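You operate a simulated robot arm through the tools that you are given. There is no shell and no other tool. Be economical: measure what you need, move in short steps, check, and stop when the job is done.

You are at the controls of a simulated two-armed robot. One attempt, no reset.

## Task
Wipe up the spill on the beige table with the grey cloth and put it back.

Only the result counts: the job must be done as asked and must still hold three seconds after the hand-in. Knocking over, shifting, dropping, spilling or breaking anything else fails it. Flat cloth is picked up by pressing the open fingertips on it (5 to 10 N) and closing them slowly along it; thin cloth reads only 2 to 8 mm in the jaws.

## Robot
Two 7-joint arms with two-finger parallel grippers on one trunk, on a base that drives. Base frame: it is fixed to the floor where the robot stands at the start and does not move with it; the origin is under the middle of the robot, x ahead of it, y to its left, z up; the surface under the hand at the start is at about z = 800. Units: mm, rad, N and s.
The left shoulder is at the start at [60, 189, 1178], the right one opposite. With the tool pointing down near the work surface each hand reaches from about 100 to 640 mm from the robot's upright axis, wherever it stands, measured 20 degrees to its own side. Payload 3.43 kg a hand.
The TCP of each hand is the grasp point between the finger pads, 30 mm short of the fingertips. In the tool frame z runs along the fingers and y along their closing line. The gripper opens to 94 mm. The fingers are 28 mm wide and 10 mm thick; the gripper's body (50 by 96 mm) begins 55 mm behind the TCP.
Orientation is told as [roll, pitch, yaw] about the base's x, y, z axes, in that order, counted from this pose: with the fingers straight down and closing along the base's y, the tool's x points along the base's -x, its y along +y and its z along -z.

## Interface
- The arms move only by the tool jog_arm. It takes "left_motion", "right_motion" or both (then of equal length, played together; a hand with none holds still); each is a list of rows, each a list of 3 entries, a list of its own where there are three numbers: the shift along the base's x, y, z in units of 30 mm (1.0 is 30 mm), then the turn, a rotation vector about the base's x, y, z in units of 8 degrees (1.0 is 8 degrees), then the finger opening in mm, from 0 to 94. In form: [[[tx, ty, tz], [rx, ry, rz], fingers], ...]. A call has 1 to 20 rows; each row shifts and turns the commanded pose from where the row before left it. A call with a number of a shift or a turn outside -1 to 1 is refused whole. Rows are played at 5 a second. More than 50 mm and 0.15 rad between two rows, or a gripper value outside its range, and nothing of the call is played. Where a pose cannot be reached the arm comes as near as it can. A force on the tool above 40 N (or 10 N above the force at the start of the call, whichever is more), or a blocked arm, ends the call early, and 0.2 s more pass. The fingers move at their own pace (about 153 mm/s each) and stop on an object; they squeeze with about 25 N. The grip force told is the motor's: it shows also when the fingers shut on nothing. Time passes only in rows, and 0.2 s behind the last, so rows that do not move let the fingers close. It gives the time, the measured TCP pose, the force on the tool (base axes), the opening and the grip force at its end, in the units of the frame above (readings bear some noise), with the torque about the TCP (base axes, N m) and any sound that the robot's microphone picked up.
- Cameras (640 x 400 px; columns grow to the right, rows downward): "scene" is now at [-6.1, -30.4, 1710.4]; the picture's right is [-0.51, -0.86, 0.00], its down [-0.78, 0.46, -0.44] and it looks along [0.38, -0.22, -0.90] (base axes); focal length 270 px, centre (320, 200). "left" rides on the left gripper at [76, -14, -103] in its tool frame; the picture's right is [0.18, 0.98, 0.00], its down [-0.75, 0.14, -0.64] and it looks along [-0.63, 0.12, 0.77] (tool axes); focal length 243 px, centre (320, 200). "right" rides on the right gripper at [76, 14, -103] in its tool frame; the picture's right is [-0.18, 0.98, 0.00], its down [-0.75, -0.14, -0.64] and it looks along [-0.63, -0.12, 0.77] (tool axes); focal length 243 px, centre (320, 200). There is no depth. A picture from a camera that has moved, and an enlarged one, comes with that camera's place and axes in the base frame and with its lens.
- camera(camera): a new picture of that camera. No time passes.
- slide_trunk(by): slides the trunk up (or, below 0, down) by that many mm; the arms and the scene camera ride with it, the base frame stays. It gives what a move gives, with no picture.
- base_move(legs): drives the robot by 1 to 6 legs, each [ahead, left, turn to the left] in mm, mm and rad, along the robot's own axes; the way and the turn of a leg run together, so that a leg with both is an arc; at most 1500 mm and 3.142 rad a leg. The arms and the cameras ride along, it lands a little off, and it stops where it bumps. It gives what a move gives.
- aim_head(pan, tilt): turns the head with the scene camera to pan (to the left, within 1.501 rad either way) and tilt (down, from -0.506 to 1.204), counted from straight ahead of the robot. It gives what a move gives.
- close_up(camera, box): a new picture of the part [left, top, right, bottom] of that camera's present view, enlarged. No time passes.
- job_done(): hands the job in; it is judged then, once.

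Go step by step. Nothing tells you exact positions but the pictures and the camera data: compare them with the known pose of the tool, close in by small moves and look again before you grip or let go. The budget is 120 turns and 108 pictures, counting those below and the enlarged ones. Unless the task says otherwise, let go and move clear before handing in, and close with one line.

The tools are called as name(argument=value, ...) on one line, values as JSON. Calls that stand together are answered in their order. jog_arm: Moves the arms, as the interface text tells. Its arguments: {"type":"object","properties":{"left_motion":{"type":"array","items":{"type":"array"}},"right_motion":{"type":"array","items":{"type":"array"}}},"required":[]} The other tools are called the same way: slide_trunk (by) slides the trunk up or down; base_move (legs) drives the base; aim_head (pan, tilt) turns the head that bears the scene camera; camera (camera) takes a picture; close_up (camera, box) takes an enlarged picture of a part of a camera's view; job_done () hands the job in.

At the start:

```text
t: 0.0
left_position: [467.0, -52.4, 1059.7]
left_ee_rot: [-0.001, -0.002, 0.0]
left_contact_force: [0.2, -0.3, 0.5]
left_ft_torque: [-0.02, 0.01, 0.03]
left_opening: 93.9
left_grip_force: 0.0
right_position: [265.0, -316.0, 1077.6]
right_ee_rot: [-0.001, -0.001, 0.0]
right_contact_force: [0.5, -0.1, -0.2]
right_ft_torque: [-0.04, 0.0, -0.01]
right_opening: 94.3
right_grip_force: 0.1
trunk travel left (down, up): [-850.0, 140.0]
robot x, y, heading: [0.3, -6.2, -0.002]
head pan, tilt: [-0.531, 1.117]
```

scene: 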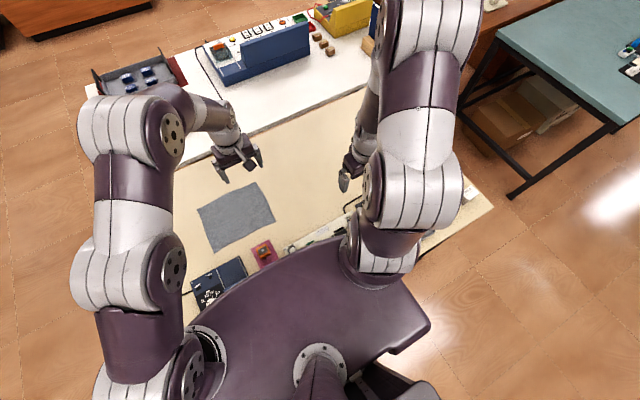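
right: 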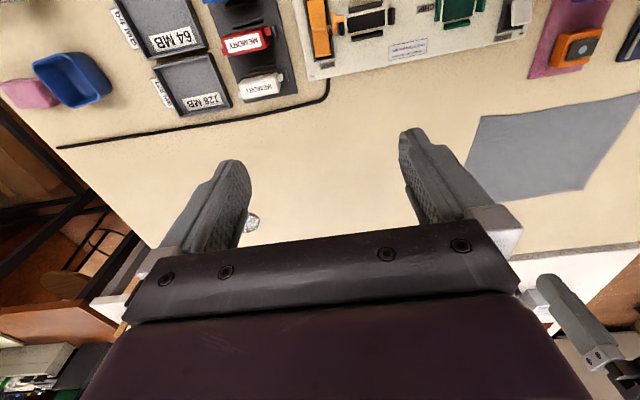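
left: 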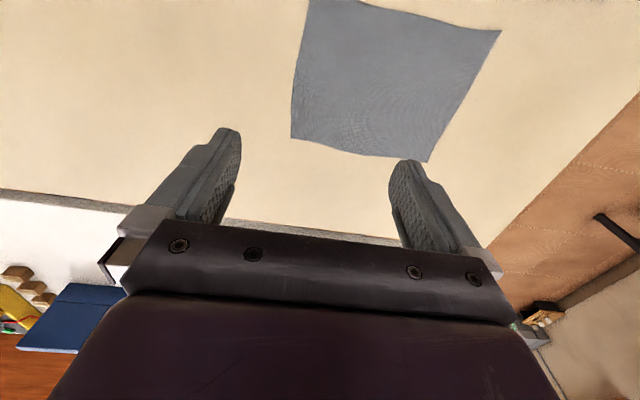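

The grey cloth lies near x 475, y 45. I can't see the spill yet, so I'll look closer.

close_up(camera="scene", box=[160, 80, 500, 300])

aim_head(pan=0.3, tilt=0.9)

camera(camera="scene")

```text
1.82 times, centred on (330, 190) of scene
camera zoom: at [-6.1, -30.4, 1710.4], right [-0.51, -0.86, 0.0], down [-0.78, 0.46, -0.44], along [0.38, -0.22, -0.9], focal length 492 px, centre (302, 218)
```

zoom: 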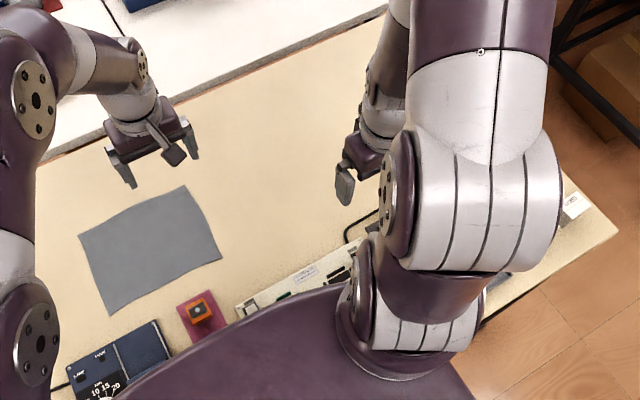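

```text
t: 1.1
left_position: [466.6, -50.7, 1060.3]
left_ee_rot: [-0.001, -0.002, -0.001]
left_contact_force: [0.1, -0.1, 0.0]
left_ft_torque: [0.01, -0.01, -0.01]
left_opening: 94.3
left_grip_force: 0.0
right_position: [264.8, -315.6, 1079.5]
right_ee_rot: [-0.001, 0.0, -0.002]
right_contact_force: [0.0, -0.1, 0.0]
right_ft_torque: [0.0, 0.0, -0.03]
right_opening: 94.0
right_grip_force: 0.0
trunk travel left (down, up): [-850.0, 140.0]
robot x, y, heading: [2.3, -0.7, -0.007]
head pan, tilt: [0.3, 0.901]
```

```text
103 pictures are left
camera scene: at [12.6, 23.2, 1725.3], right [0.29, -0.96, 0.0], down [-0.75, -0.23, -0.62], along [0.59, 0.18, -0.78], focal length 270 px, centre (320, 200)
```

scene: 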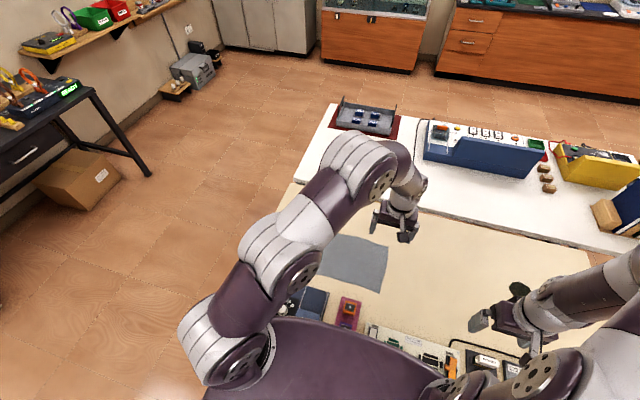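

There may be a dark spot near the right hand, so I'll zoom in on it.

close_up(camera="scene", box=[420, 230, 640, 370])

close_up(camera="scene", box=[250, 170, 470, 310])

close_up(camera="right", box=[140, 120, 500, 345])

```text
2.86 times, centred on (530, 300) of scene
camera zoom: at [12.6, 23.2, 1725.3], right [0.29, -0.96, 0.0], down [-0.75, -0.23, -0.62], along [0.59, 0.18, -0.78], focal length 773 px, centre (-280, -86)
```

zoom: 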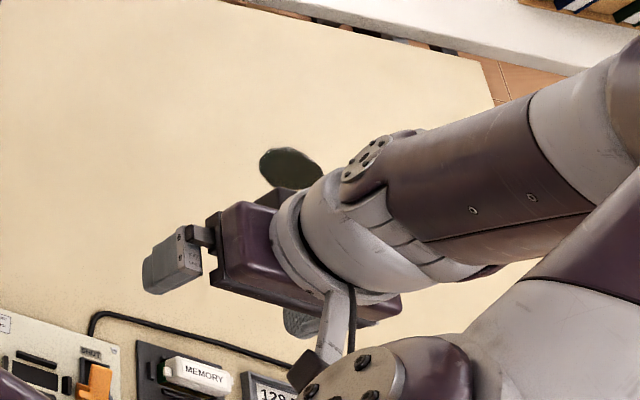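

```text
2.86 times, centred on (360, 240) of scene
camera zoom: at [12.6, 23.2, 1725.3], right [0.29, -0.96, 0.0], down [-0.75, -0.23, -0.62], along [0.59, 0.18, -0.78], focal length 773 px, centre (206, 86)
```

zoom: 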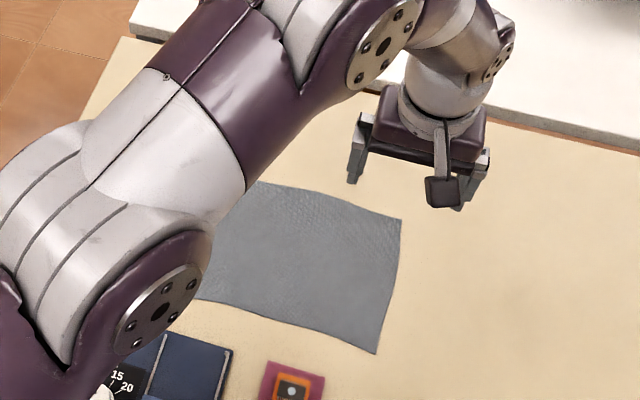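

```text
1.78 times, centred on (320, 232) of right
camera zoom: at [188.2, -302.2, 1182.5], right [0.18, 0.98, 0.0], down [0.75, -0.14, 0.64], along [0.63, -0.12, -0.77], focal length 431 px, centre (320, 142)
```

zoom: 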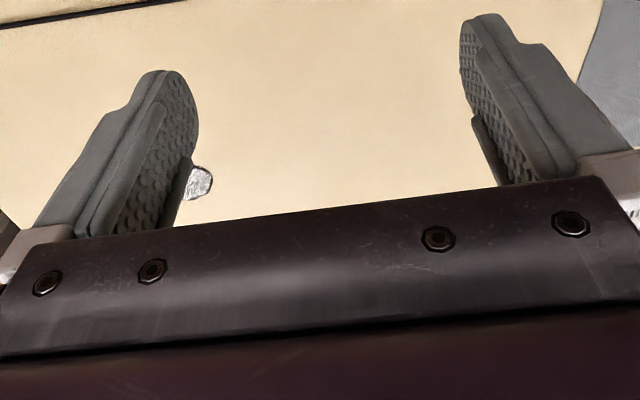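

The dark puddle seems to lie near (537, -540), outside reach from where I stand. I'll clear the left arm out of the way and bring the right hand towards the cloth, then look again.

jog_arm(left_motion=[[[-0.3, 1, 0.3], [0, 0, 0], 94], [[-0.3, 1, 0.3], [0, 0, 0], 94], [[-0.3, 1, 0.3], [0, 0, 0], 94], [[-0.3, 1, 0.3], [0, 0, 0], 94], [[-0.3, 1, 0.3], [0, 0, 0], 94], [[-0.3, 1, 0.3], [0, 0, 0], 94], [[-0.3, 1, 0.3], [0, 0, 0], 94], [[-0.3, 1, 0.3], [0, 0, 0], 94], [[-0.3, 1, 0.3], [0, 0, 0], 94], [[-0.3, 1, 0.3], [0, 0, 0], 94], [[-0.3, 1, 0], [0, 0, 0], 94], [[-0.3, 1, 0], [0, 0, 0], 94]], right_motion=[[[0.3, 0.5, 0], [0, 0, 0], 94], [[0.3, 0.5, 0], [0, 0, 0], 94], [[0.3, 0.5, 0], [0, 0, 0], 94], [[0.3, 0.5, 0], [0, 0, 0], 94], [[0.3, 0.5, 0], [0, 0, 0], 94], [[0.3, 0.5, 0], [0, 0, 0], 94], [[0.3, 0.5, 0], [0, 0, 0], 94], [[0.3, 0.5, 0], [0, 0, 0], 94], [[0.3, 0.5, 0], [0, 0, 0], 94], [[0.3, 0.5, 0], [0, 0, 0], 94], [[0.3, 0.5, 0], [0, 0, 0], 94], [[0.3, 0.5, 0], [0, 0, 0], 94]])

aim_head(pan=-0.5, tilt=0.9)

camera(camera="scene")

camera(camera="right")

```text
t: 3.8
left_position: [359.4, 310.0, 1150.0]
left_ee_rot: [-0.002, -0.003, 0.0]
left_contact_force: [0.9, -0.3, -1.1]
left_ft_torque: [-0.01, -0.02, 0.01]
left_opening: 93.9
left_grip_force: 0.0
right_position: [373.2, -134.8, 1079.1]
right_ee_rot: [-0.001, 0.0, 0.001]
right_contact_force: [0.4, 0.9, -0.3]
right_ft_torque: [-0.05, 0.01, 0.02]
right_opening: 93.8
right_grip_force: 0.1
trunk travel left (down, up): [-850.0, 140.0]
robot x, y, heading: [-0.6, 0.3, -0.003]
head pan, tilt: [0.3, 0.901]
```

```text
t: 4.9
left_position: [359.5, 308.7, 1150.0]
left_ee_rot: [-0.001, -0.002, -0.001]
left_contact_force: [0.6, -0.1, 0.7]
left_ft_torque: [0.0, -0.03, 0.03]
left_opening: 94.1
left_grip_force: 0.0
right_position: [374.5, -137.3, 1080.4]
right_ee_rot: [0.0, 0.001, 0.0]
right_contact_force: [0.1, 0.6, -0.5]
right_ft_torque: [0.0, -0.01, -0.02]
right_opening: 94.0
right_grip_force: 0.1
trunk travel left (down, up): [-850.0, 140.0]
robot x, y, heading: [0.5, -2.7, -0.004]
head pan, tilt: [-0.499, 0.901]
```

```text
99 pictures are left
camera scene: at [6.8, -34.6, 1725.3], right [-0.48, -0.88, 0.0], down [-0.69, 0.37, -0.62], along [0.55, -0.3, -0.78], focal length 270 px, centre (320, 200)
```

scene: 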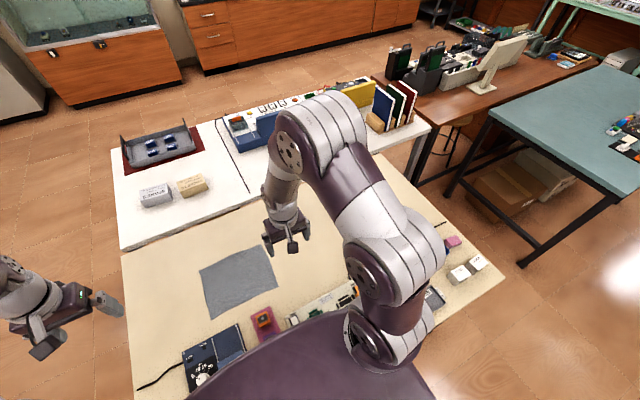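

```text
98 pictures are left
camera right: at [295.8, -122.7, 1182.9], right [0.18, 0.98, 0.0], down [0.75, -0.14, 0.64], along [0.63, -0.12, -0.77], focal length 243 px, centre (320, 200)
```

right: 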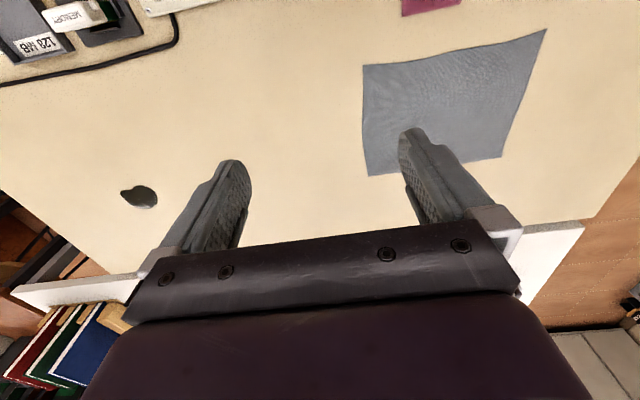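

The cloth spans about x 381–571 and y -79–154. The spill is about 75 mm wide at (537, -538). Before I drive, I'll check how the robot stands relative to the table's edge and legs.

aim_head(pan=-1.3, tilt=1.1)

camera(camera="scene")

aim_head(pan=1.3, tilt=1.1)

camera(camera="scene")

```text
t: 6.0
left_position: [359.7, 309.1, 1150.4]
left_ee_rot: [-0.002, -0.002, 0.0]
left_contact_force: [0.2, -0.6, 0.3]
left_ft_torque: [0.04, 0.0, -0.01]
left_opening: 94.1
left_grip_force: 0.0
right_position: [372.5, -136.3, 1079.3]
right_ee_rot: [0.0, 0.0, 0.0]
right_contact_force: [-0.5, -0.7, -0.1]
right_ft_torque: [-0.01, 0.03, 0.02]
right_opening: 94.3
right_grip_force: 0.0
trunk travel left (down, up): [-850.0, 140.0]
robot x, y, heading: [1.3, -2.2, 0.003]
head pan, tilt: [-1.3, 1.1]
```

```text
97 pictures are left
camera scene: at [-42.6, -59.6, 1711.5], right [-0.96, -0.27, 0.0], down [-0.24, 0.86, -0.45], along [0.12, -0.44, -0.89], focal length 270 px, centre (320, 200)
```

scene: 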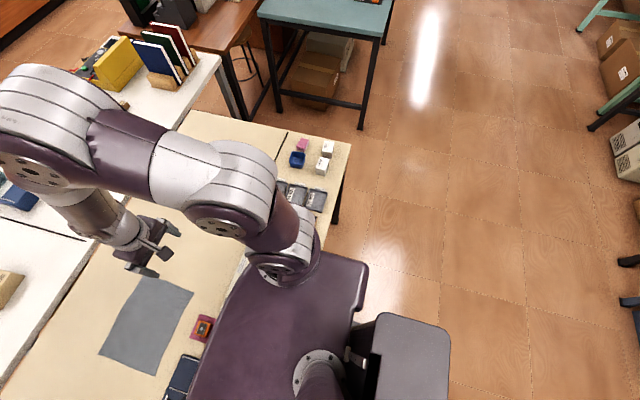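

```text
t: 8.3
left_position: [361.1, 308.0, 1150.3]
left_ee_rot: [-0.001, -0.001, 0.0]
left_contact_force: [-0.3, 0.1, -0.6]
left_ft_torque: [-0.01, 0.0, 0.01]
left_opening: 93.8
left_grip_force: 0.1
right_position: [372.4, -137.6, 1079.1]
right_ee_rot: [0.0, 0.001, 0.001]
right_contact_force: [0.1, 0.0, 0.1]
right_ft_torque: [0.01, 0.01, 0.0]
right_opening: 94.2
right_grip_force: 0.0
trunk travel left (down, up): [-850.0, 140.0]
robot x, y, heading: [-0.1, 0.5, 0.005]
head pan, tilt: [1.3, 1.1]
```

```text
96 pictures are left
camera scene: at [-42.7, 62.0, 1711.5], right [0.96, -0.27, 0.0], down [-0.24, -0.86, -0.45], along [0.12, 0.44, -0.89], focal length 270 px, centre (320, 200)
```

scene: 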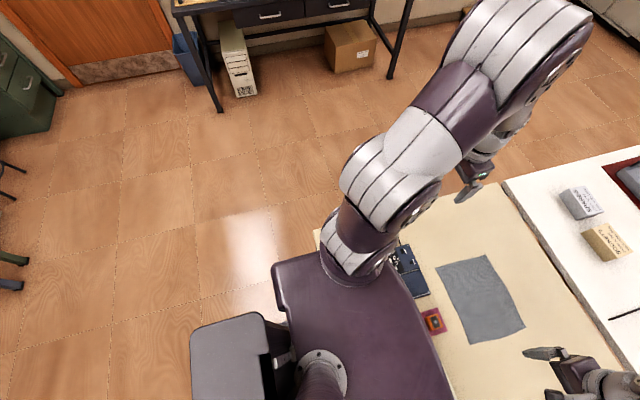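

The near table edge is at about x = 15 and its right leg is near y = -770, so driving sideways about 300 mm is safe. I'll pick the cloth up with the right hand near its right-hand edge.

jog_arm(right_motion=[[[0.43, 0.47, -0.9], [0, 0, 0], 60], [[0.43, 0.47, -0.9], [0, 0, 0], 60], [[0.43, 0.47, -0.9], [0, 0, 0], 60], [[0.43, 0.47, -0.9], [0, 0, 0], 60], [[0.43, 0.47, -0.9], [0, 0, 0], 60], [[0.43, 0.47, -0.9], [0, 0, 0], 60], [[0.43, 0.47, -0.9], [0, 0, 0], 60], [[0.43, 0.47, -0.9], [0, 0, 0], 60]])

camera(camera="right")

aim_head(pan=0.0, tilt=1.0)

camera(camera="scene")

```text
t: 10.1
left_position: [362.0, 308.5, 1149.2]
left_ee_rot: [-0.001, -0.002, 0.0]
left_contact_force: [-0.4, -0.7, 0.2]
left_ft_torque: [0.02, 0.01, 0.0]
left_opening: 93.8
left_grip_force: 0.1
right_position: [477.1, -23.5, 861.8]
right_ee_rot: [0.0, 0.0, 0.002]
right_contact_force: [-0.7, 0.1, 0.1]
right_ft_torque: [-0.02, -0.02, -0.02]
right_opening: 60.3
right_grip_force: 0.0
trunk travel left (down, up): [-850.0, 140.0]
robot x, y, heading: [6.0, -1.6, -0.005]
head pan, tilt: [1.3, 1.1]
```

```text
95 pictures are left
camera right: at [400.5, -9.4, 966.3], right [0.18, 0.98, 0.0], down [0.75, -0.14, 0.64], along [0.63, -0.12, -0.77], focal length 243 px, centre (320, 200)
```

right: 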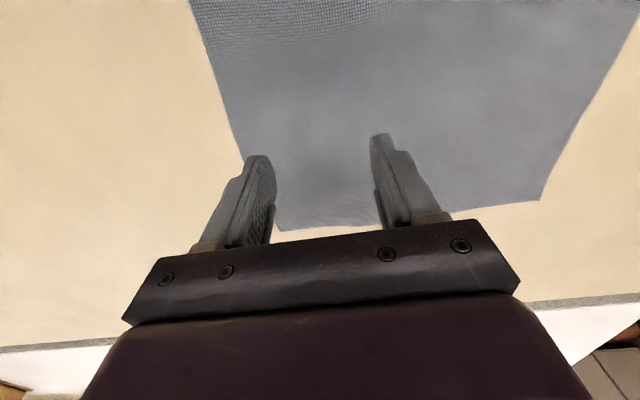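

```text
t: 11.6
left_position: [360.4, 308.8, 1149.6]
left_ee_rot: [-0.002, -0.001, 0.001]
left_contact_force: [-0.8, 0.3, -0.2]
left_ft_torque: [-0.01, 0.05, 0.01]
left_opening: 93.7
left_grip_force: 0.1
right_position: [477.0, -24.6, 864.7]
right_ee_rot: [0.001, -0.001, 0.001]
right_contact_force: [-0.3, 0.1, -0.3]
right_ft_torque: [0.0, 0.03, 0.0]
right_opening: 60.1
right_grip_force: 0.0
trunk travel left (down, up): [-850.0, 140.0]
robot x, y, heading: [0.2, 1.4, -0.003]
head pan, tilt: [0.0, 1.0]
```

```text
94 pictures are left
camera scene: at [10.1, 1.3, 1718.1], right [0.0, -1.0, 0.0], down [-0.84, 0.0, -0.54], along [0.54, 0.0, -0.84], focal length 270 px, centre (320, 200)
```

scene: 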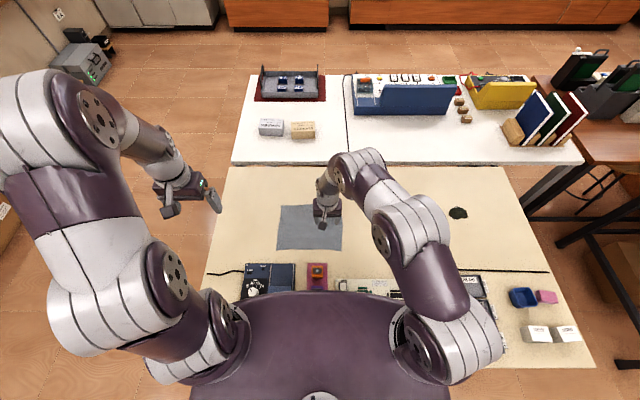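

The fingers are over the cloth, just inside its right edge. I'll lower them gently until they touch.

jog_arm(right_motion=[[[0, 0, -0.3], [0, 0, 0], 60], [[0, 0, -0.3], [0, 0, 0], 60], [[0, 0, -0.3], [0, 0, 0], 60], [[0, 0, -0.1], [0, 0, 0], 60], [[0, 0, 0], [0, 0, 0], 60]])

```text
t: 12.8
left_position: [360.0, 309.1, 1149.4]
left_ee_rot: [-0.002, -0.002, 0.0]
left_contact_force: [0.6, -0.5, 0.5]
left_ft_torque: [-0.01, 0.0, 0.03]
left_opening: 94.0
left_grip_force: 0.0
right_position: [476.6, -22.4, 832.4]
right_ee_rot: [0.001, 0.0, 0.001]
right_contact_force: [-0.8, 0.4, 0.7]
right_ft_torque: [0.0, -0.01, -0.01]
right_opening: 60.2
right_grip_force: 0.0
trunk travel left (down, up): [-850.0, 140.0]
robot x, y, heading: [3.2, -1.3, -0.002]
head pan, tilt: [0.0, 1.0]
```

jog_arm(right_motion=[[[0, 0, -0.07], [0, 0, 0], 60], [[0, 0, -0.07], [0, 0, 0], 60], [[0, 0, 0], [0, 0, 0], 60]])

```text
t: 13.6
left_position: [358.1, 309.0, 1150.4]
left_ee_rot: [-0.001, -0.004, 0.0]
left_contact_force: [0.9, -0.2, 0.4]
left_ft_torque: [0.0, -0.02, 0.0]
left_opening: 93.9
left_grip_force: 0.0
right_position: [476.6, -22.1, 830.6]
right_ee_rot: [0.002, -0.005, 0.001]
right_contact_force: [-0.5, 0.4, 27.6]
right_ft_torque: [-0.55, 0.18, -0.01]
right_opening: 59.9
right_grip_force: 0.0
trunk travel left (down, up): [-850.0, 140.0]
robot x, y, heading: [-0.5, -3.8, 0.002]
head pan, tilt: [0.0, 1.0]
```

Contact is at z ≈ 830.6, but 27 N is too hard, so I'll ease off.

jog_arm(right_motion=[[[0, 0, 0.05], [0, 0, 0], 60], [[0, 0, 0], [0, 0, 0], 60]])

```text
t: 14.2
left_position: [358.6, 309.0, 1150.1]
left_ee_rot: [-0.001, -0.004, 0.0]
left_contact_force: [-0.4, -0.2, 1.1]
left_ft_torque: [0.01, 0.03, -0.03]
left_opening: 94.1
left_grip_force: 0.1
right_position: [476.7, -22.7, 830.3]
right_ee_rot: [-0.001, -0.002, 0.001]
right_contact_force: [2.5, 1.9, 21.7]
right_ft_torque: [-0.19, 0.01, 0.01]
right_opening: 59.9
right_grip_force: 0.1
trunk travel left (down, up): [-850.0, 140.0]
robot x, y, heading: [-0.2, 1.1, 0.002]
head pan, tilt: [0.0, 1.0]
```

jog_arm(right_motion=[[[0, 0, 0.07], [0, 0, 0], 60], [[0, 0, 0], [0, 0, 0], 60]])

```text
t: 14.8
left_position: [359.9, 307.6, 1150.0]
left_ee_rot: [-0.003, -0.001, 0.0]
left_contact_force: [-0.2, -1.0, 0.2]
left_ft_torque: [0.0, -0.02, 0.03]
left_opening: 93.8
left_grip_force: 0.0
right_position: [474.6, -22.9, 831.5]
right_ee_rot: [-0.001, 0.001, -0.001]
right_contact_force: [0.4, 1.0, 4.0]
right_ft_torque: [0.13, -0.07, -0.03]
right_opening: 60.1
right_grip_force: 0.3
trunk travel left (down, up): [-850.0, 140.0]
robot x, y, heading: [0.9, 2.0, -0.006]
head pan, tilt: [0.0, 1.0]
```

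jog_arm(right_motion=[[[0, 0, -0.015], [0, 0, 0], 60], [[0, 0, 0], [0, 0, 56], "_"]])

```text
refused: "_" is not a number from 0 to 94
```

jog_arm(right_motion=[[[0, 0, -0.015], [0, 0, 0], 60], [[0, 0, 0], [0, 0, 0], 56], [[0, 0, 0], [0, 0, 0], 52], [[0, 0, 0], [0, 0, 0], 48], [[0, 0, 0], [0, 0, 0], 44], [[0, 0, 0], [0, 0, 0], 40], [[0, 0, 0], [0, 0, 0], 36], [[0, 0, 0], [0, 0, 0], 32]])

camera(camera="right")

```text
t: 16.6
left_position: [360.6, 308.5, 1150.3]
left_ee_rot: [-0.002, -0.002, -0.001]
left_contact_force: [-0.2, 0.6, -0.1]
left_ft_torque: [0.01, 0.0, -0.04]
left_opening: 94.1
left_grip_force: 0.0
right_position: [475.4, -22.6, 831.5]
right_ee_rot: [0.001, 0.001, 0.0]
right_contact_force: [0.0, -0.2, -0.3]
right_ft_torque: [-0.01, -0.01, 0.0]
right_opening: 31.9
right_grip_force: 0.1
trunk travel left (down, up): [-850.0, 140.0]
robot x, y, heading: [3.2, -2.4, 0.002]
head pan, tilt: [0.0, 1.0]
```

```text
93 pictures are left
camera right: at [399.6, -9.1, 935.1], right [0.18, 0.98, 0.0], down [0.75, -0.14, 0.64], along [0.63, -0.12, -0.77], focal length 243 px, centre (320, 200)
```

right: 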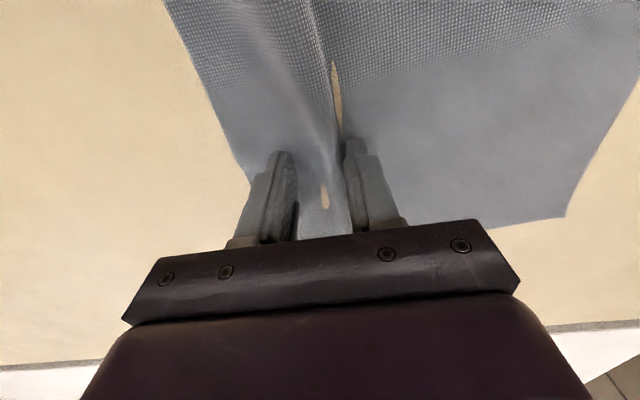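

The cloth is folding up between the fingers, so I'll keep closing slowly.

jog_arm(right_motion=[[[0, 0, -0.02], [0, 0, 0], 28], [[0, 0, 0], [0, 0, 0], 24], [[0, 0, 0], [0, 0, 0], 20], [[0, 0, 0], [0, 0, 0], 16], [[0, 0, 0], [0, 0, 0], 12], [[0, 0, 0], [0, 0, 0], 8], [[0, 0, 0], [0, 0, 0], 4], [[0, 0, 0], [0, 0, 0], 0], [[0, 0, 0], [0, 0, 0], 0]])

camera(camera="right")

```text
t: 18.6
left_position: [359.9, 308.5, 1149.7]
left_ee_rot: [-0.001, -0.002, 0.0]
left_contact_force: [-0.4, 0.4, -0.7]
left_ft_torque: [0.01, -0.01, 0.0]
left_opening: 94.1
left_grip_force: 0.1
right_position: [477.0, -23.1, 831.4]
right_ee_rot: [0.0, 0.0, 0.001]
right_contact_force: [-0.4, -0.3, 2.9]
right_ft_torque: [-0.03, 0.01, -0.06]
right_opening: 2.1
right_grip_force: 24.7
trunk travel left (down, up): [-850.0, 140.0]
robot x, y, heading: [-3.4, -0.9, -0.0]
head pan, tilt: [0.0, 1.0]
```

```text
92 pictures are left
camera right: at [399.2, -8.8, 934.7], right [0.18, 0.98, 0.0], down [0.75, -0.14, 0.64], along [0.63, -0.12, -0.77], focal length 243 px, centre (320, 200)
```

right: 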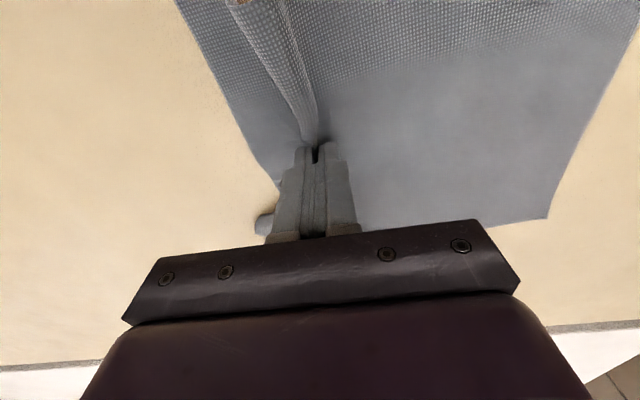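

The cloth is pinched at 2.1 mm, so I'll lift it and check that it holds.

jog_arm(right_motion=[[[0, 0, 0.5], [0, 0, 0], 0], [[0, 0, 0.8], [0, 0, 0], 0], [[0, 0, 0.9], [0, 0, 0], 0], [[0, 0, 0.9], [0, 0, 0], 0], [[0, 0, 0.9], [0, 0, 0], 0], [[0, 0, 0.9], [0, 0, 0], 0], [[0, 0, 0.9], [0, 0, 0], 0], [[0, 0, 0.9], [0, 0, 0], 0], [[0, 0, 0.9], [0, 0, 0], 0], [[0, 0, 0], [0, 0, 0], 0]])

camera(camera="scene")

camera(camera="right")

```text
t: 20.8
left_position: [361.1, 310.2, 1149.3]
left_ee_rot: [0.0, -0.002, 0.001]
left_contact_force: [0.0, 0.3, -0.3]
left_ft_torque: [-0.02, 0.02, 0.01]
left_opening: 94.2
left_grip_force: 0.1
right_position: [477.0, -23.2, 1057.7]
right_ee_rot: [-0.002, 0.001, -0.003]
right_contact_force: [0.1, 0.4, 0.4]
right_ft_torque: [0.02, 0.01, 0.02]
right_opening: 2.0
right_grip_force: 25.1
trunk travel left (down, up): [-850.0, 140.0]
robot x, y, heading: [-1.1, 0.1, 0.0]
head pan, tilt: [0.0, 1.0]
```

```text
91 pictures are left
camera scene: at [10.6, 1.3, 1718.1], right [0.0, -1.0, 0.0], down [-0.84, 0.0, -0.54], along [0.54, 0.0, -0.84], focal length 270 px, centre (320, 200)
```

scene: 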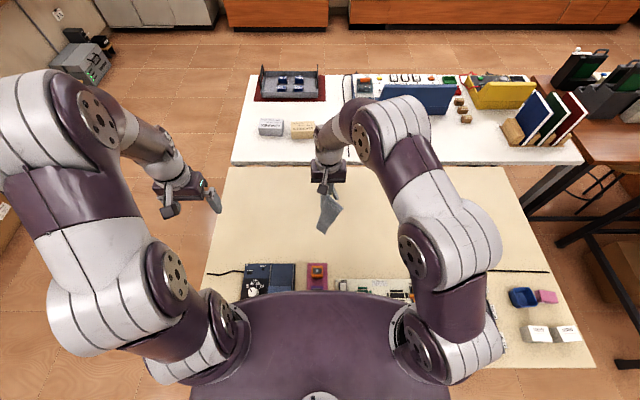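

```text
90 pictures are left
camera right: at [400.1, -8.8, 1161.6], right [0.18, 0.98, 0.0], down [0.75, -0.14, 0.64], along [0.63, -0.12, -0.77], focal length 243 px, centre (320, 200)
```

right: 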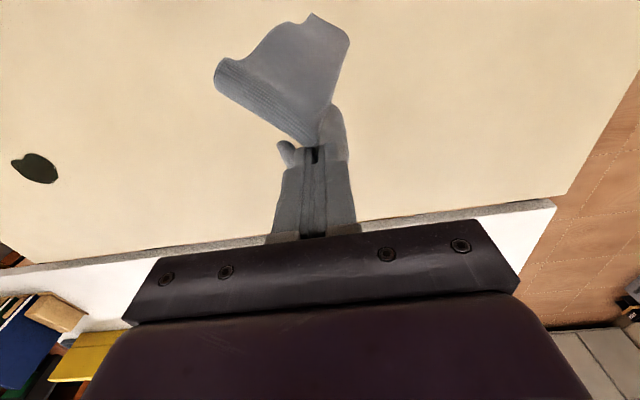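

The cloth is held. Now I'll drive the base 310 mm to the right.

base_move(legs=[[0, -310, 0]])

camera(camera="scene")

camera(camera="right")

```text
t: 22.9
left_position: [361.6, -1.4, 1149.3]
left_ee_rot: [0.0, -0.001, -0.002]
left_contact_force: [0.0, 0.3, 0.0]
left_ft_torque: [0.0, 0.02, 0.01]
left_opening: 94.1
left_grip_force: 0.0
right_position: [476.7, -333.1, 1058.7]
right_ee_rot: [-0.001, 0.0, -0.002]
right_contact_force: [0.4, -1.0, -0.2]
right_ft_torque: [0.0, 0.0, -0.01]
right_opening: 2.3
right_grip_force: 25.5
trunk travel left (down, up): [-850.0, 140.0]
robot x, y, heading: [-2.1, -308.9, -0.004]
head pan, tilt: [0.0, 1.0]
```

```text
89 pictures are left
camera scene: at [9.9, -307.6, 1718.1], right [0.0, -1.0, 0.0], down [-0.84, 0.0, -0.54], along [0.54, 0.0, -0.84], focal length 270 px, centre (320, 200)
```

scene: 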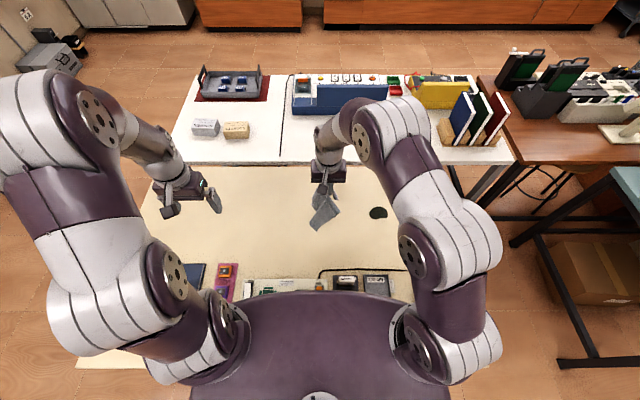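

```text
88 pictures are left
camera right: at [399.5, -318.7, 1161.4], right [0.19, 0.98, 0.0], down [0.75, -0.14, 0.64], along [0.63, -0.12, -0.77], focal length 243 px, centre (320, 200)
```

right: 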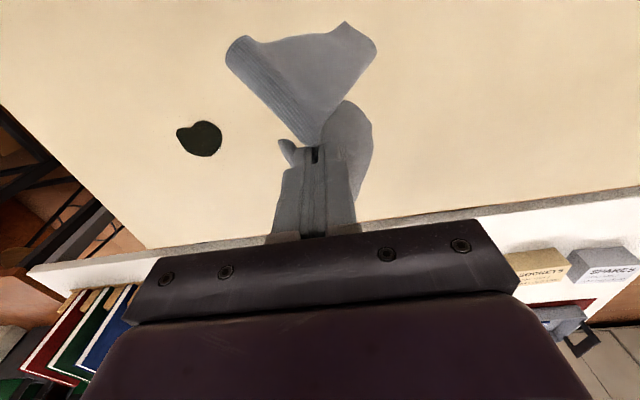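

The spill is at (534, -539). I'll lower the cloth while moving towards -y, so the tail trails flat on the table before it reaches the spill.

jog_arm(right_motion=[[[0.24, -0.61, -0.9], [0, 0, 0], 0], [[0.24, -0.61, -0.9], [0, 0, 0], 0], [[0.24, -0.61, -0.9], [0, 0, 0], 0], [[0.24, -0.61, -0.9], [0, 0, 0], 0], [[0.24, -0.61, -0.9], [0, 0, 0], 0], [[0.24, -0.61, -0.9], [0, 0, 0], 0], [[0.24, -0.61, -0.9], [0, 0, 0], 0], [[0.24, -0.61, -0.9], [0, 0, 0], 0]])

camera(camera="right")

close_up(camera="scene", box=[240, 130, 480, 280])

```text
t: 24.7
left_position: [362.0, -2.6, 1150.2]
left_ee_rot: [0.0, -0.002, -0.001]
left_contact_force: [0.4, -0.8, 0.6]
left_ft_torque: [0.04, -0.02, 0.02]
left_opening: 93.9
left_grip_force: 0.0
right_position: [534.9, -481.7, 841.0]
right_ee_rot: [0.001, 0.002, -0.003]
right_contact_force: [-0.5, 0.4, -0.2]
right_ft_torque: [-0.01, -0.02, 0.04]
right_opening: 2.5
right_grip_force: 24.8
trunk travel left (down, up): [-850.0, 140.0]
robot x, y, heading: [0.8, -312.0, 0.002]
head pan, tilt: [0.0, 1.0]
```

```text
87 pictures are left
camera right: at [457.7, -467.7, 944.5], right [0.19, 0.98, 0.0], down [0.75, -0.14, 0.64], along [0.63, -0.12, -0.77], focal length 243 px, centre (320, 200)
```

right: 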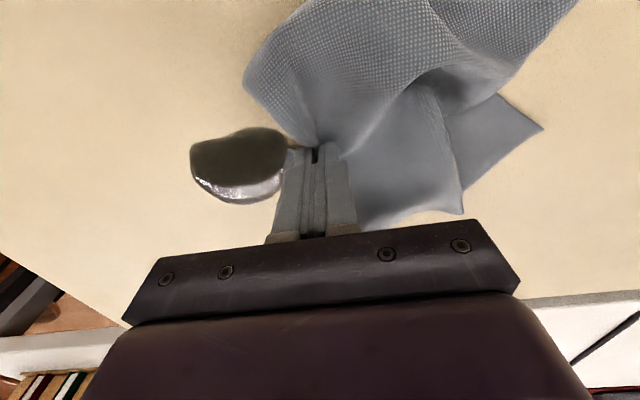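

```text
2.67 times, centred on (360, 205) of scene
camera zoom: at [10.9, -310.3, 1718.1], right [0.0, -1.0, 0.0], down [-0.84, 0.0, -0.54], along [0.54, 0.0, -0.84], focal length 721 px, centre (213, 187)
```

zoom: 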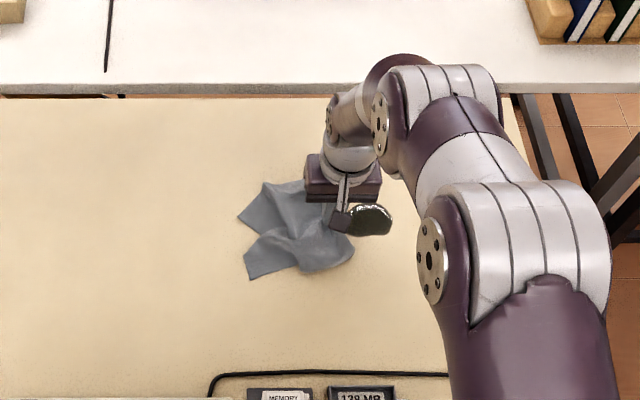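

The cloth trails nicely. I'll press lightly and sweep across the spill.

jog_arm(right_motion=[[[0, -0.1, -0.2], [0, 0, 0], 0], [[0, -0.1, -0.12], [0, 0, 0], 0], [[0, 0, -0.015], [0, 0, 0], 0]])

```text
t: 25.5
left_position: [360.2, -1.8, 1148.9]
left_ee_rot: [-0.002, -0.002, -0.003]
left_contact_force: [0.9, 0.3, 0.1]
left_ft_torque: [-0.01, -0.01, 0.0]
left_opening: 93.8
left_grip_force: 0.1
right_position: [534.7, -486.0, 832.8]
right_ee_rot: [-0.002, -0.001, -0.002]
right_contact_force: [0.3, -1.0, 7.6]
right_ft_torque: [-0.06, -0.04, 0.0]
right_opening: 2.1
right_grip_force: 25.0
trunk travel left (down, up): [-850.0, 140.0]
robot x, y, heading: [0.8, -309.6, -0.001]
head pan, tilt: [0.0, 1.0]
```

jog_arm(right_motion=[[[0, -0.5, 0], [0, 0, 0], 0], [[0, -0.5, 0], [0, 0, 0], 0], [[0, -0.5, 0], [0, 0, 0], 0], [[0, -0.5, 0], [0, 0, 0], 0], [[0, -0.5, 0], [0, 0, 0], 0], [[0, -0.5, 0], [0, 0, 0], 0], [[0, -0.5, 0], [0, 0, 0], 0]])

camera(camera="right")

close_up(camera="scene", box=[240, 130, 480, 280])

```text
t: 27.1
left_position: [359.4, -2.6, 1149.8]
left_ee_rot: [-0.002, -0.003, -0.002]
left_contact_force: [0.1, 0.3, 0.3]
left_ft_torque: [-0.01, 0.0, -0.05]
left_opening: 93.9
left_grip_force: 0.0
right_position: [534.2, -591.8, 832.0]
right_ee_rot: [0.0, 0.001, -0.002]
right_contact_force: [-0.6, 1.6, 4.6]
right_ft_torque: [0.05, -0.03, -0.05]
right_opening: 2.2
right_grip_force: 25.0
trunk travel left (down, up): [-850.0, 140.0]
robot x, y, heading: [-0.4, -310.7, -0.002]
head pan, tilt: [0.0, 1.0]
```

```text
85 pictures are left
camera right: at [457.1, -577.2, 935.8], right [0.19, 0.98, 0.0], down [0.75, -0.14, 0.64], along [0.63, -0.12, -0.77], focal length 243 px, centre (320, 200)
```

right: 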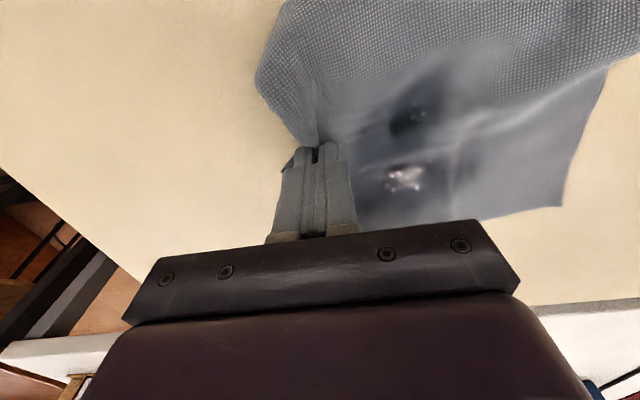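

```text
2.67 times, centred on (360, 205) of scene
camera zoom: at [9.3, -309.5, 1718.0], right [0.0, -1.0, 0.0], down [-0.84, 0.0, -0.54], along [0.54, 0.0, -0.84], focal length 721 px, centre (213, 187)
```

zoom: 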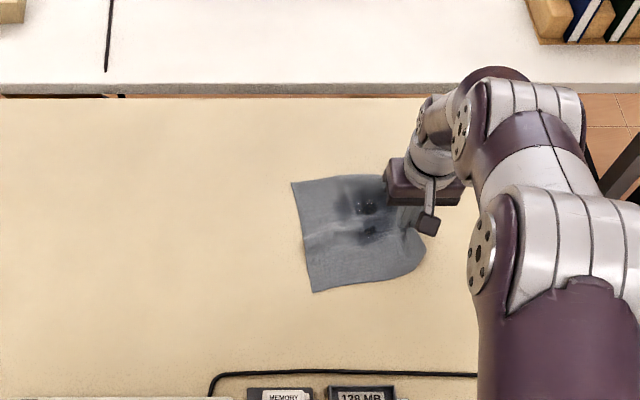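

The cloth is soaking it up, and wet patches remain on both sides of the finger path. I'll keep dragging to pull the tail across.

jog_arm(right_motion=[[[0, -0.5, 0], [0, 0, 0], 0], [[0, -0.5, 0], [0, 0, 0], 0], [[0, -0.5, 0], [0, 0, 0], 0], [[0, -0.5, 0], [0, 0, 0], 0], [[0, -0.5, 0], [0, 0, 0], 0], [[0, -0.5, 0], [0, 0, 0], 0], [[0, -0.5, 0], [0, 0, 0], 0], [[0, -0.5, 0], [0, 0, 0], 0]])

camera(camera="right")

close_up(camera="scene", box=[240, 130, 480, 280])

```text
t: 28.9
left_position: [359.7, -2.8, 1149.6]
left_ee_rot: [0.0, -0.001, -0.002]
left_contact_force: [-1.2, 0.6, -0.7]
left_ft_torque: [-0.01, -0.02, -0.01]
left_opening: 94.1
left_grip_force: 0.0
right_position: [533.4, -712.0, 832.5]
right_ee_rot: [0.0, 0.001, -0.003]
right_contact_force: [-0.3, 1.3, 2.0]
right_ft_torque: [0.01, 0.01, 0.02]
right_opening: 2.2
right_grip_force: 24.9
trunk travel left (down, up): [-850.0, 140.0]
robot x, y, heading: [0.3, -309.7, 0.0]
head pan, tilt: [0.0, 1.0]
```

```text
83 pictures are left
camera right: at [457.1, -697.9, 936.1], right [0.18, 0.98, 0.0], down [0.75, -0.14, 0.64], along [0.63, -0.12, -0.77], focal length 243 px, centre (320, 200)
```

right: 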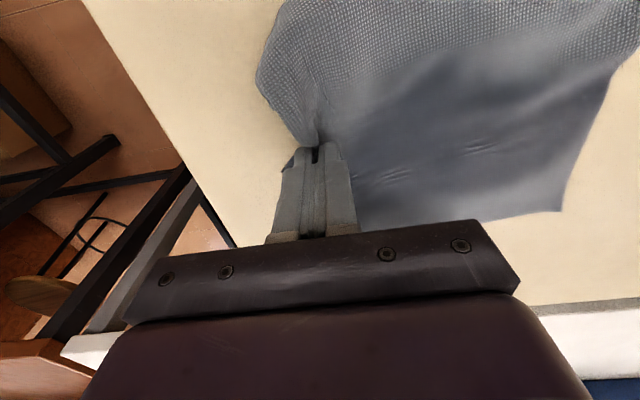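

```text
2.67 times, centred on (360, 205) of scene
camera zoom: at [9.7, -309.6, 1718.1], right [0.0, -1.0, 0.0], down [-0.84, 0.0, -0.54], along [0.54, 0.0, -0.84], focal length 721 px, centre (213, 187)
```

zoom: 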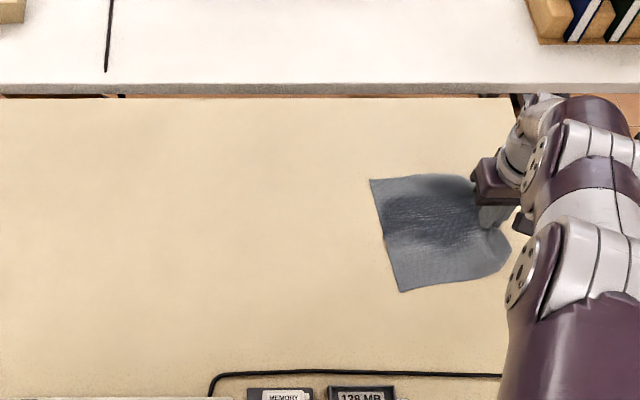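

The cloth is soaked and the table looks clean where it shows. I'll lift up to inspect the spot.

jog_arm(right_motion=[[[0, 0, 0.9], [0, 0, 0], 0], [[0, 0, 0.9], [0, 0, 0], 0], [[0, 0, 0.9], [0, 0, 0], 0], [[0, 0, 0.9], [0, 0, 0], 0], [[0, 0, 0.9], [0, 0, 0], 0], [[0, 0, 0.9], [0, 0, 0], 0], [[0, 0, 0.9], [0, 0, 0], 0], [[0, 0, 0.9], [0, 0, 0], 0]])

camera(camera="right")

close_up(camera="scene", box=[240, 130, 480, 280])

```text
t: 30.7
left_position: [359.8, -2.0, 1150.1]
left_ee_rot: [-0.002, -0.001, -0.003]
left_contact_force: [-0.5, 0.1, 0.2]
left_ft_torque: [-0.03, 0.02, 0.05]
left_opening: 94.1
left_grip_force: 0.0
right_position: [533.6, -711.4, 1048.9]
right_ee_rot: [0.0, 0.001, -0.002]
right_contact_force: [0.1, 0.0, -0.6]
right_ft_torque: [0.03, 0.0, 0.01]
right_opening: 2.2
right_grip_force: 25.3
trunk travel left (down, up): [-850.0, 140.0]
robot x, y, heading: [-1.3, -310.7, -0.003]
head pan, tilt: [0.0, 1.0]
```

```text
81 pictures are left
camera right: at [456.9, -696.7, 1152.8], right [0.19, 0.98, 0.0], down [0.75, -0.14, 0.64], along [0.63, -0.12, -0.77], focal length 243 px, centre (320, 200)
```

right: 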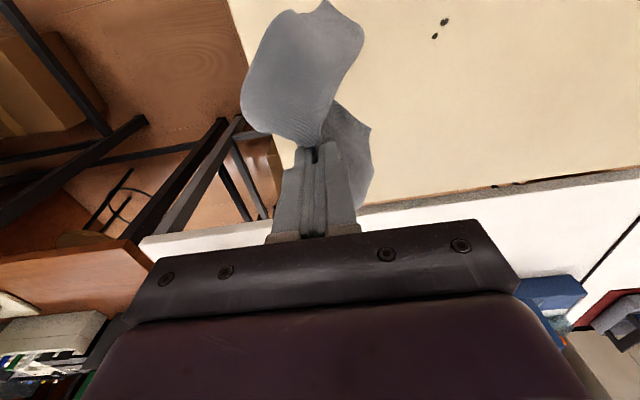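

```text
2.67 times, centred on (360, 205) of scene
camera zoom: at [9.3, -308.7, 1718.0], right [0.0, -1.0, 0.0], down [-0.84, 0.0, -0.54], along [0.54, 0.0, -0.84], focal length 721 px, centre (213, 187)
```

zoom: 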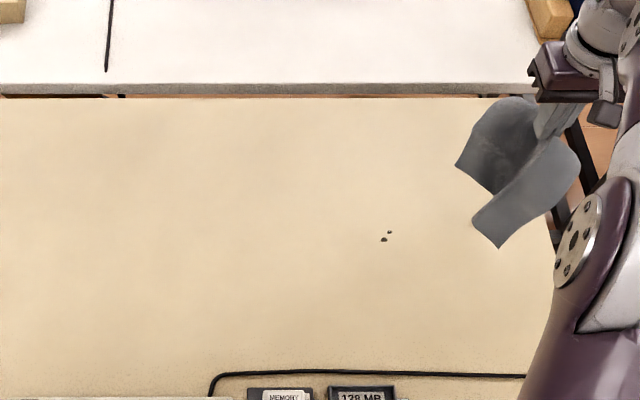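

Two small specks remain near (521, -566) and (508, -558). I'll swing back for a second pass along x ≈ 514.

jog_arm(right_motion=[[[-0.06, 1, 0], [0, 0, 0], 0], [[-0.06, 1, 0], [0, 0, 0], 0], [[-0.06, 1, 0], [0, 0, 0], 0], [[-0.06, 1, 0], [0, 0, 0], 0], [[-0.06, 1, 0], [0, 0, 0], 0], [[-0.06, 1, 0], [0, 0, 0], 0], [[-0.06, 1, 0], [0, 0, 0], 0], [[-0.06, 1, 0], [0, 0, 0], 0], [[-0.06, 1, 0], [0, 0, 0], 0], [[-0.06, 1, 0], [0, 0, 0], 0], [[0, -0.4, -0.9], [0, 0, 0], 0], [[0, -0.4, -0.9], [0, 0, 0], 0], [[0, -0.4, -0.9], [0, 0, 0], 0], [[0, -0.4, -0.9], [0, 0, 0], 0], [[0, -0.4, -0.9], [0, 0, 0], 0], [[0, -0.4, -0.9], [0, 0, 0], 0], [[0, -0.4, -0.9], [0, 0, 0], 0], [[0, -0.4, -0.8], [0, 0, 0], 0]])

camera(camera="right")

```text
t: 34.5
left_position: [361.2, -2.5, 1149.6]
left_ee_rot: [-0.001, -0.003, -0.001]
left_contact_force: [-0.1, -0.9, 0.3]
left_ft_torque: [0.0, 0.02, 0.04]
left_opening: 94.0
left_grip_force: 0.1
right_position: [518.0, -507.7, 836.7]
right_ee_rot: [0.0, -0.001, -0.001]
right_contact_force: [0.7, 0.7, 1.0]
right_ft_torque: [0.01, 0.03, -0.01]
right_opening: 1.9
right_grip_force: 24.4
trunk travel left (down, up): [-850.0, 140.0]
robot x, y, heading: [1.8, -313.0, -0.005]
head pan, tilt: [0.0, 1.0]
```

```text
79 pictures are left
camera right: at [439.6, -494.1, 939.9], right [0.19, 0.98, 0.0], down [0.75, -0.14, 0.64], along [0.63, -0.12, -0.77], focal length 243 px, centre (320, 200)
```

right: 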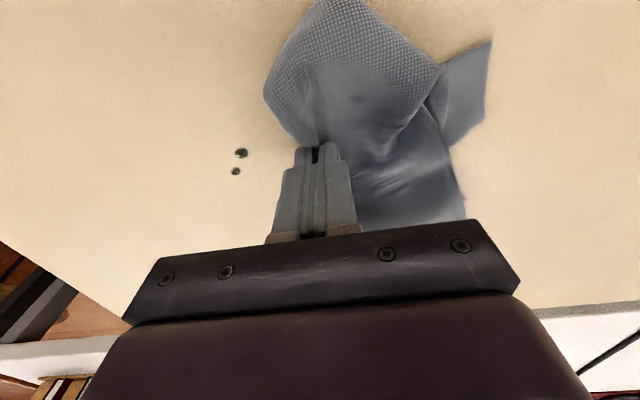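

jog_arm(right_motion=[[[-0.2, -0.2, -0.15], [0, 0, 0], 0], [[0, -0.4, -0.02], [0, 0, 0], 0], [[0, -0.4, 0], [0, 0, 0], 0], [[0, -0.4, 0], [0, 0, 0], 0], [[0, -0.4, 0], [0, 0, 0], 0], [[0, -0.4, 0], [0, 0, 0], 0], [[0, -0.4, 0], [0, 0, 0], 0]])

```text
t: 36.1
left_position: [358.6, -0.6, 1151.2]
left_ee_rot: [-0.003, -0.004, -0.001]
left_contact_force: [0.1, -0.7, -0.7]
left_ft_torque: [-0.01, -0.01, 0.03]
left_opening: 93.7
left_grip_force: 0.0
right_position: [508.2, -584.2, 831.2]
right_ee_rot: [0.0, -0.002, -0.002]
right_contact_force: [-0.2, 8.1, 25.5]
right_ft_torque: [0.45, -0.09, -0.01]
right_opening: 2.3
right_grip_force: 24.5
trunk travel left (down, up): [-850.0, 140.0]
robot x, y, heading: [-2.2, -308.4, -0.003]
head pan, tilt: [0.0, 1.0]
```

jog_arm(right_motion=[[[0, -0.3, 0.06], [0, 0, 0], 0], [[0, -0.5, 0], [0, 0, 0], 0], [[0, -0.5, 0], [0, 0, 0], 0], [[0, -0.5, 0], [0, 0, 0], 0], [[0, -0.5, 0], [0, 0, 0], 0], [[0, -0.5, 0], [0, 0, 0], 0], [[0, -0.5, 0], [0, 0, 0], 0], [[0, -0.5, 0], [0, 0, 0], 0], [[0, 0, 0.9], [0, 0, 0], 0], [[0, 0, 0.9], [0, 0, 0], 0], [[0, 0, 0.9], [0, 0, 0], 0], [[0, 0, 0.9], [0, 0, 0], 0], [[0, 0, 0.9], [0, 0, 0], 0], [[0, 0, 0.9], [0, 0, 0], 0], [[0, 0, 0.9], [0, 0, 0], 0], [[0, 0, 0.9], [0, 0, 0], 0]])

camera(camera="right")

close_up(camera="scene", box=[240, 130, 480, 280])

```text
t: 39.5
left_position: [358.5, -1.8, 1150.1]
left_ee_rot: [-0.002, -0.002, 0.0]
left_contact_force: [0.4, -0.5, 0.4]
left_ft_torque: [0.01, 0.04, -0.05]
left_opening: 93.8
left_grip_force: 0.1
right_position: [509.7, -698.1, 1050.1]
right_ee_rot: [0.0, -0.001, -0.002]
right_contact_force: [-0.3, -0.1, 0.2]
right_ft_torque: [0.0, 0.0, -0.02]
right_opening: 2.2
right_grip_force: 25.4
trunk travel left (down, up): [-850.0, 140.0]
robot x, y, heading: [0.3, -306.8, -0.001]
head pan, tilt: [0.0, 1.0]
```

```text
78 pictures are left
camera right: at [433.4, -683.8, 1153.2], right [0.19, 0.98, 0.0], down [0.75, -0.14, 0.64], along [0.63, -0.12, -0.77], focal length 243 px, centre (320, 200)
```

right: 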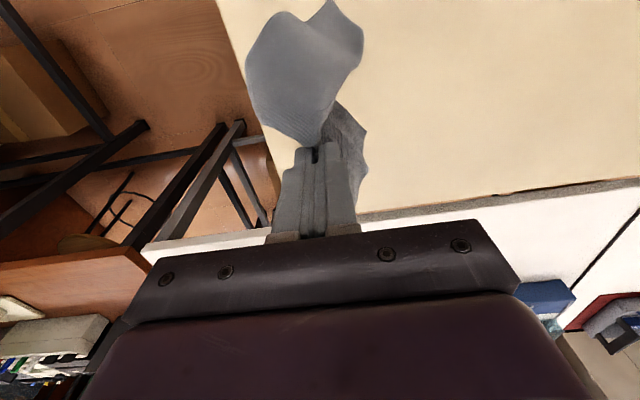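

```text
2.67 times, centred on (360, 205) of scene
camera zoom: at [9.2, -308.8, 1718.0], right [0.0, -1.0, 0.0], down [-0.84, 0.0, -0.54], along [0.54, 0.0, -0.84], focal length 721 px, centre (213, 187)
```

zoom: 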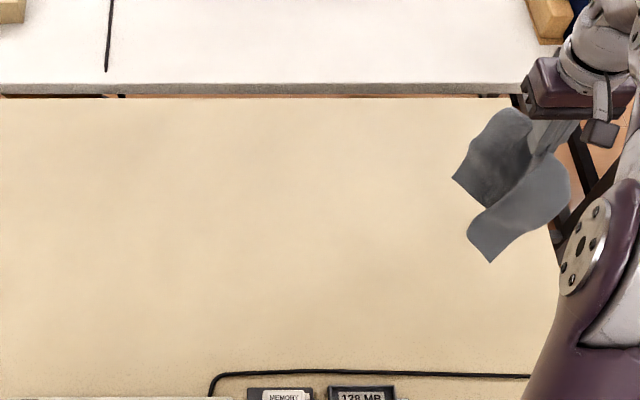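

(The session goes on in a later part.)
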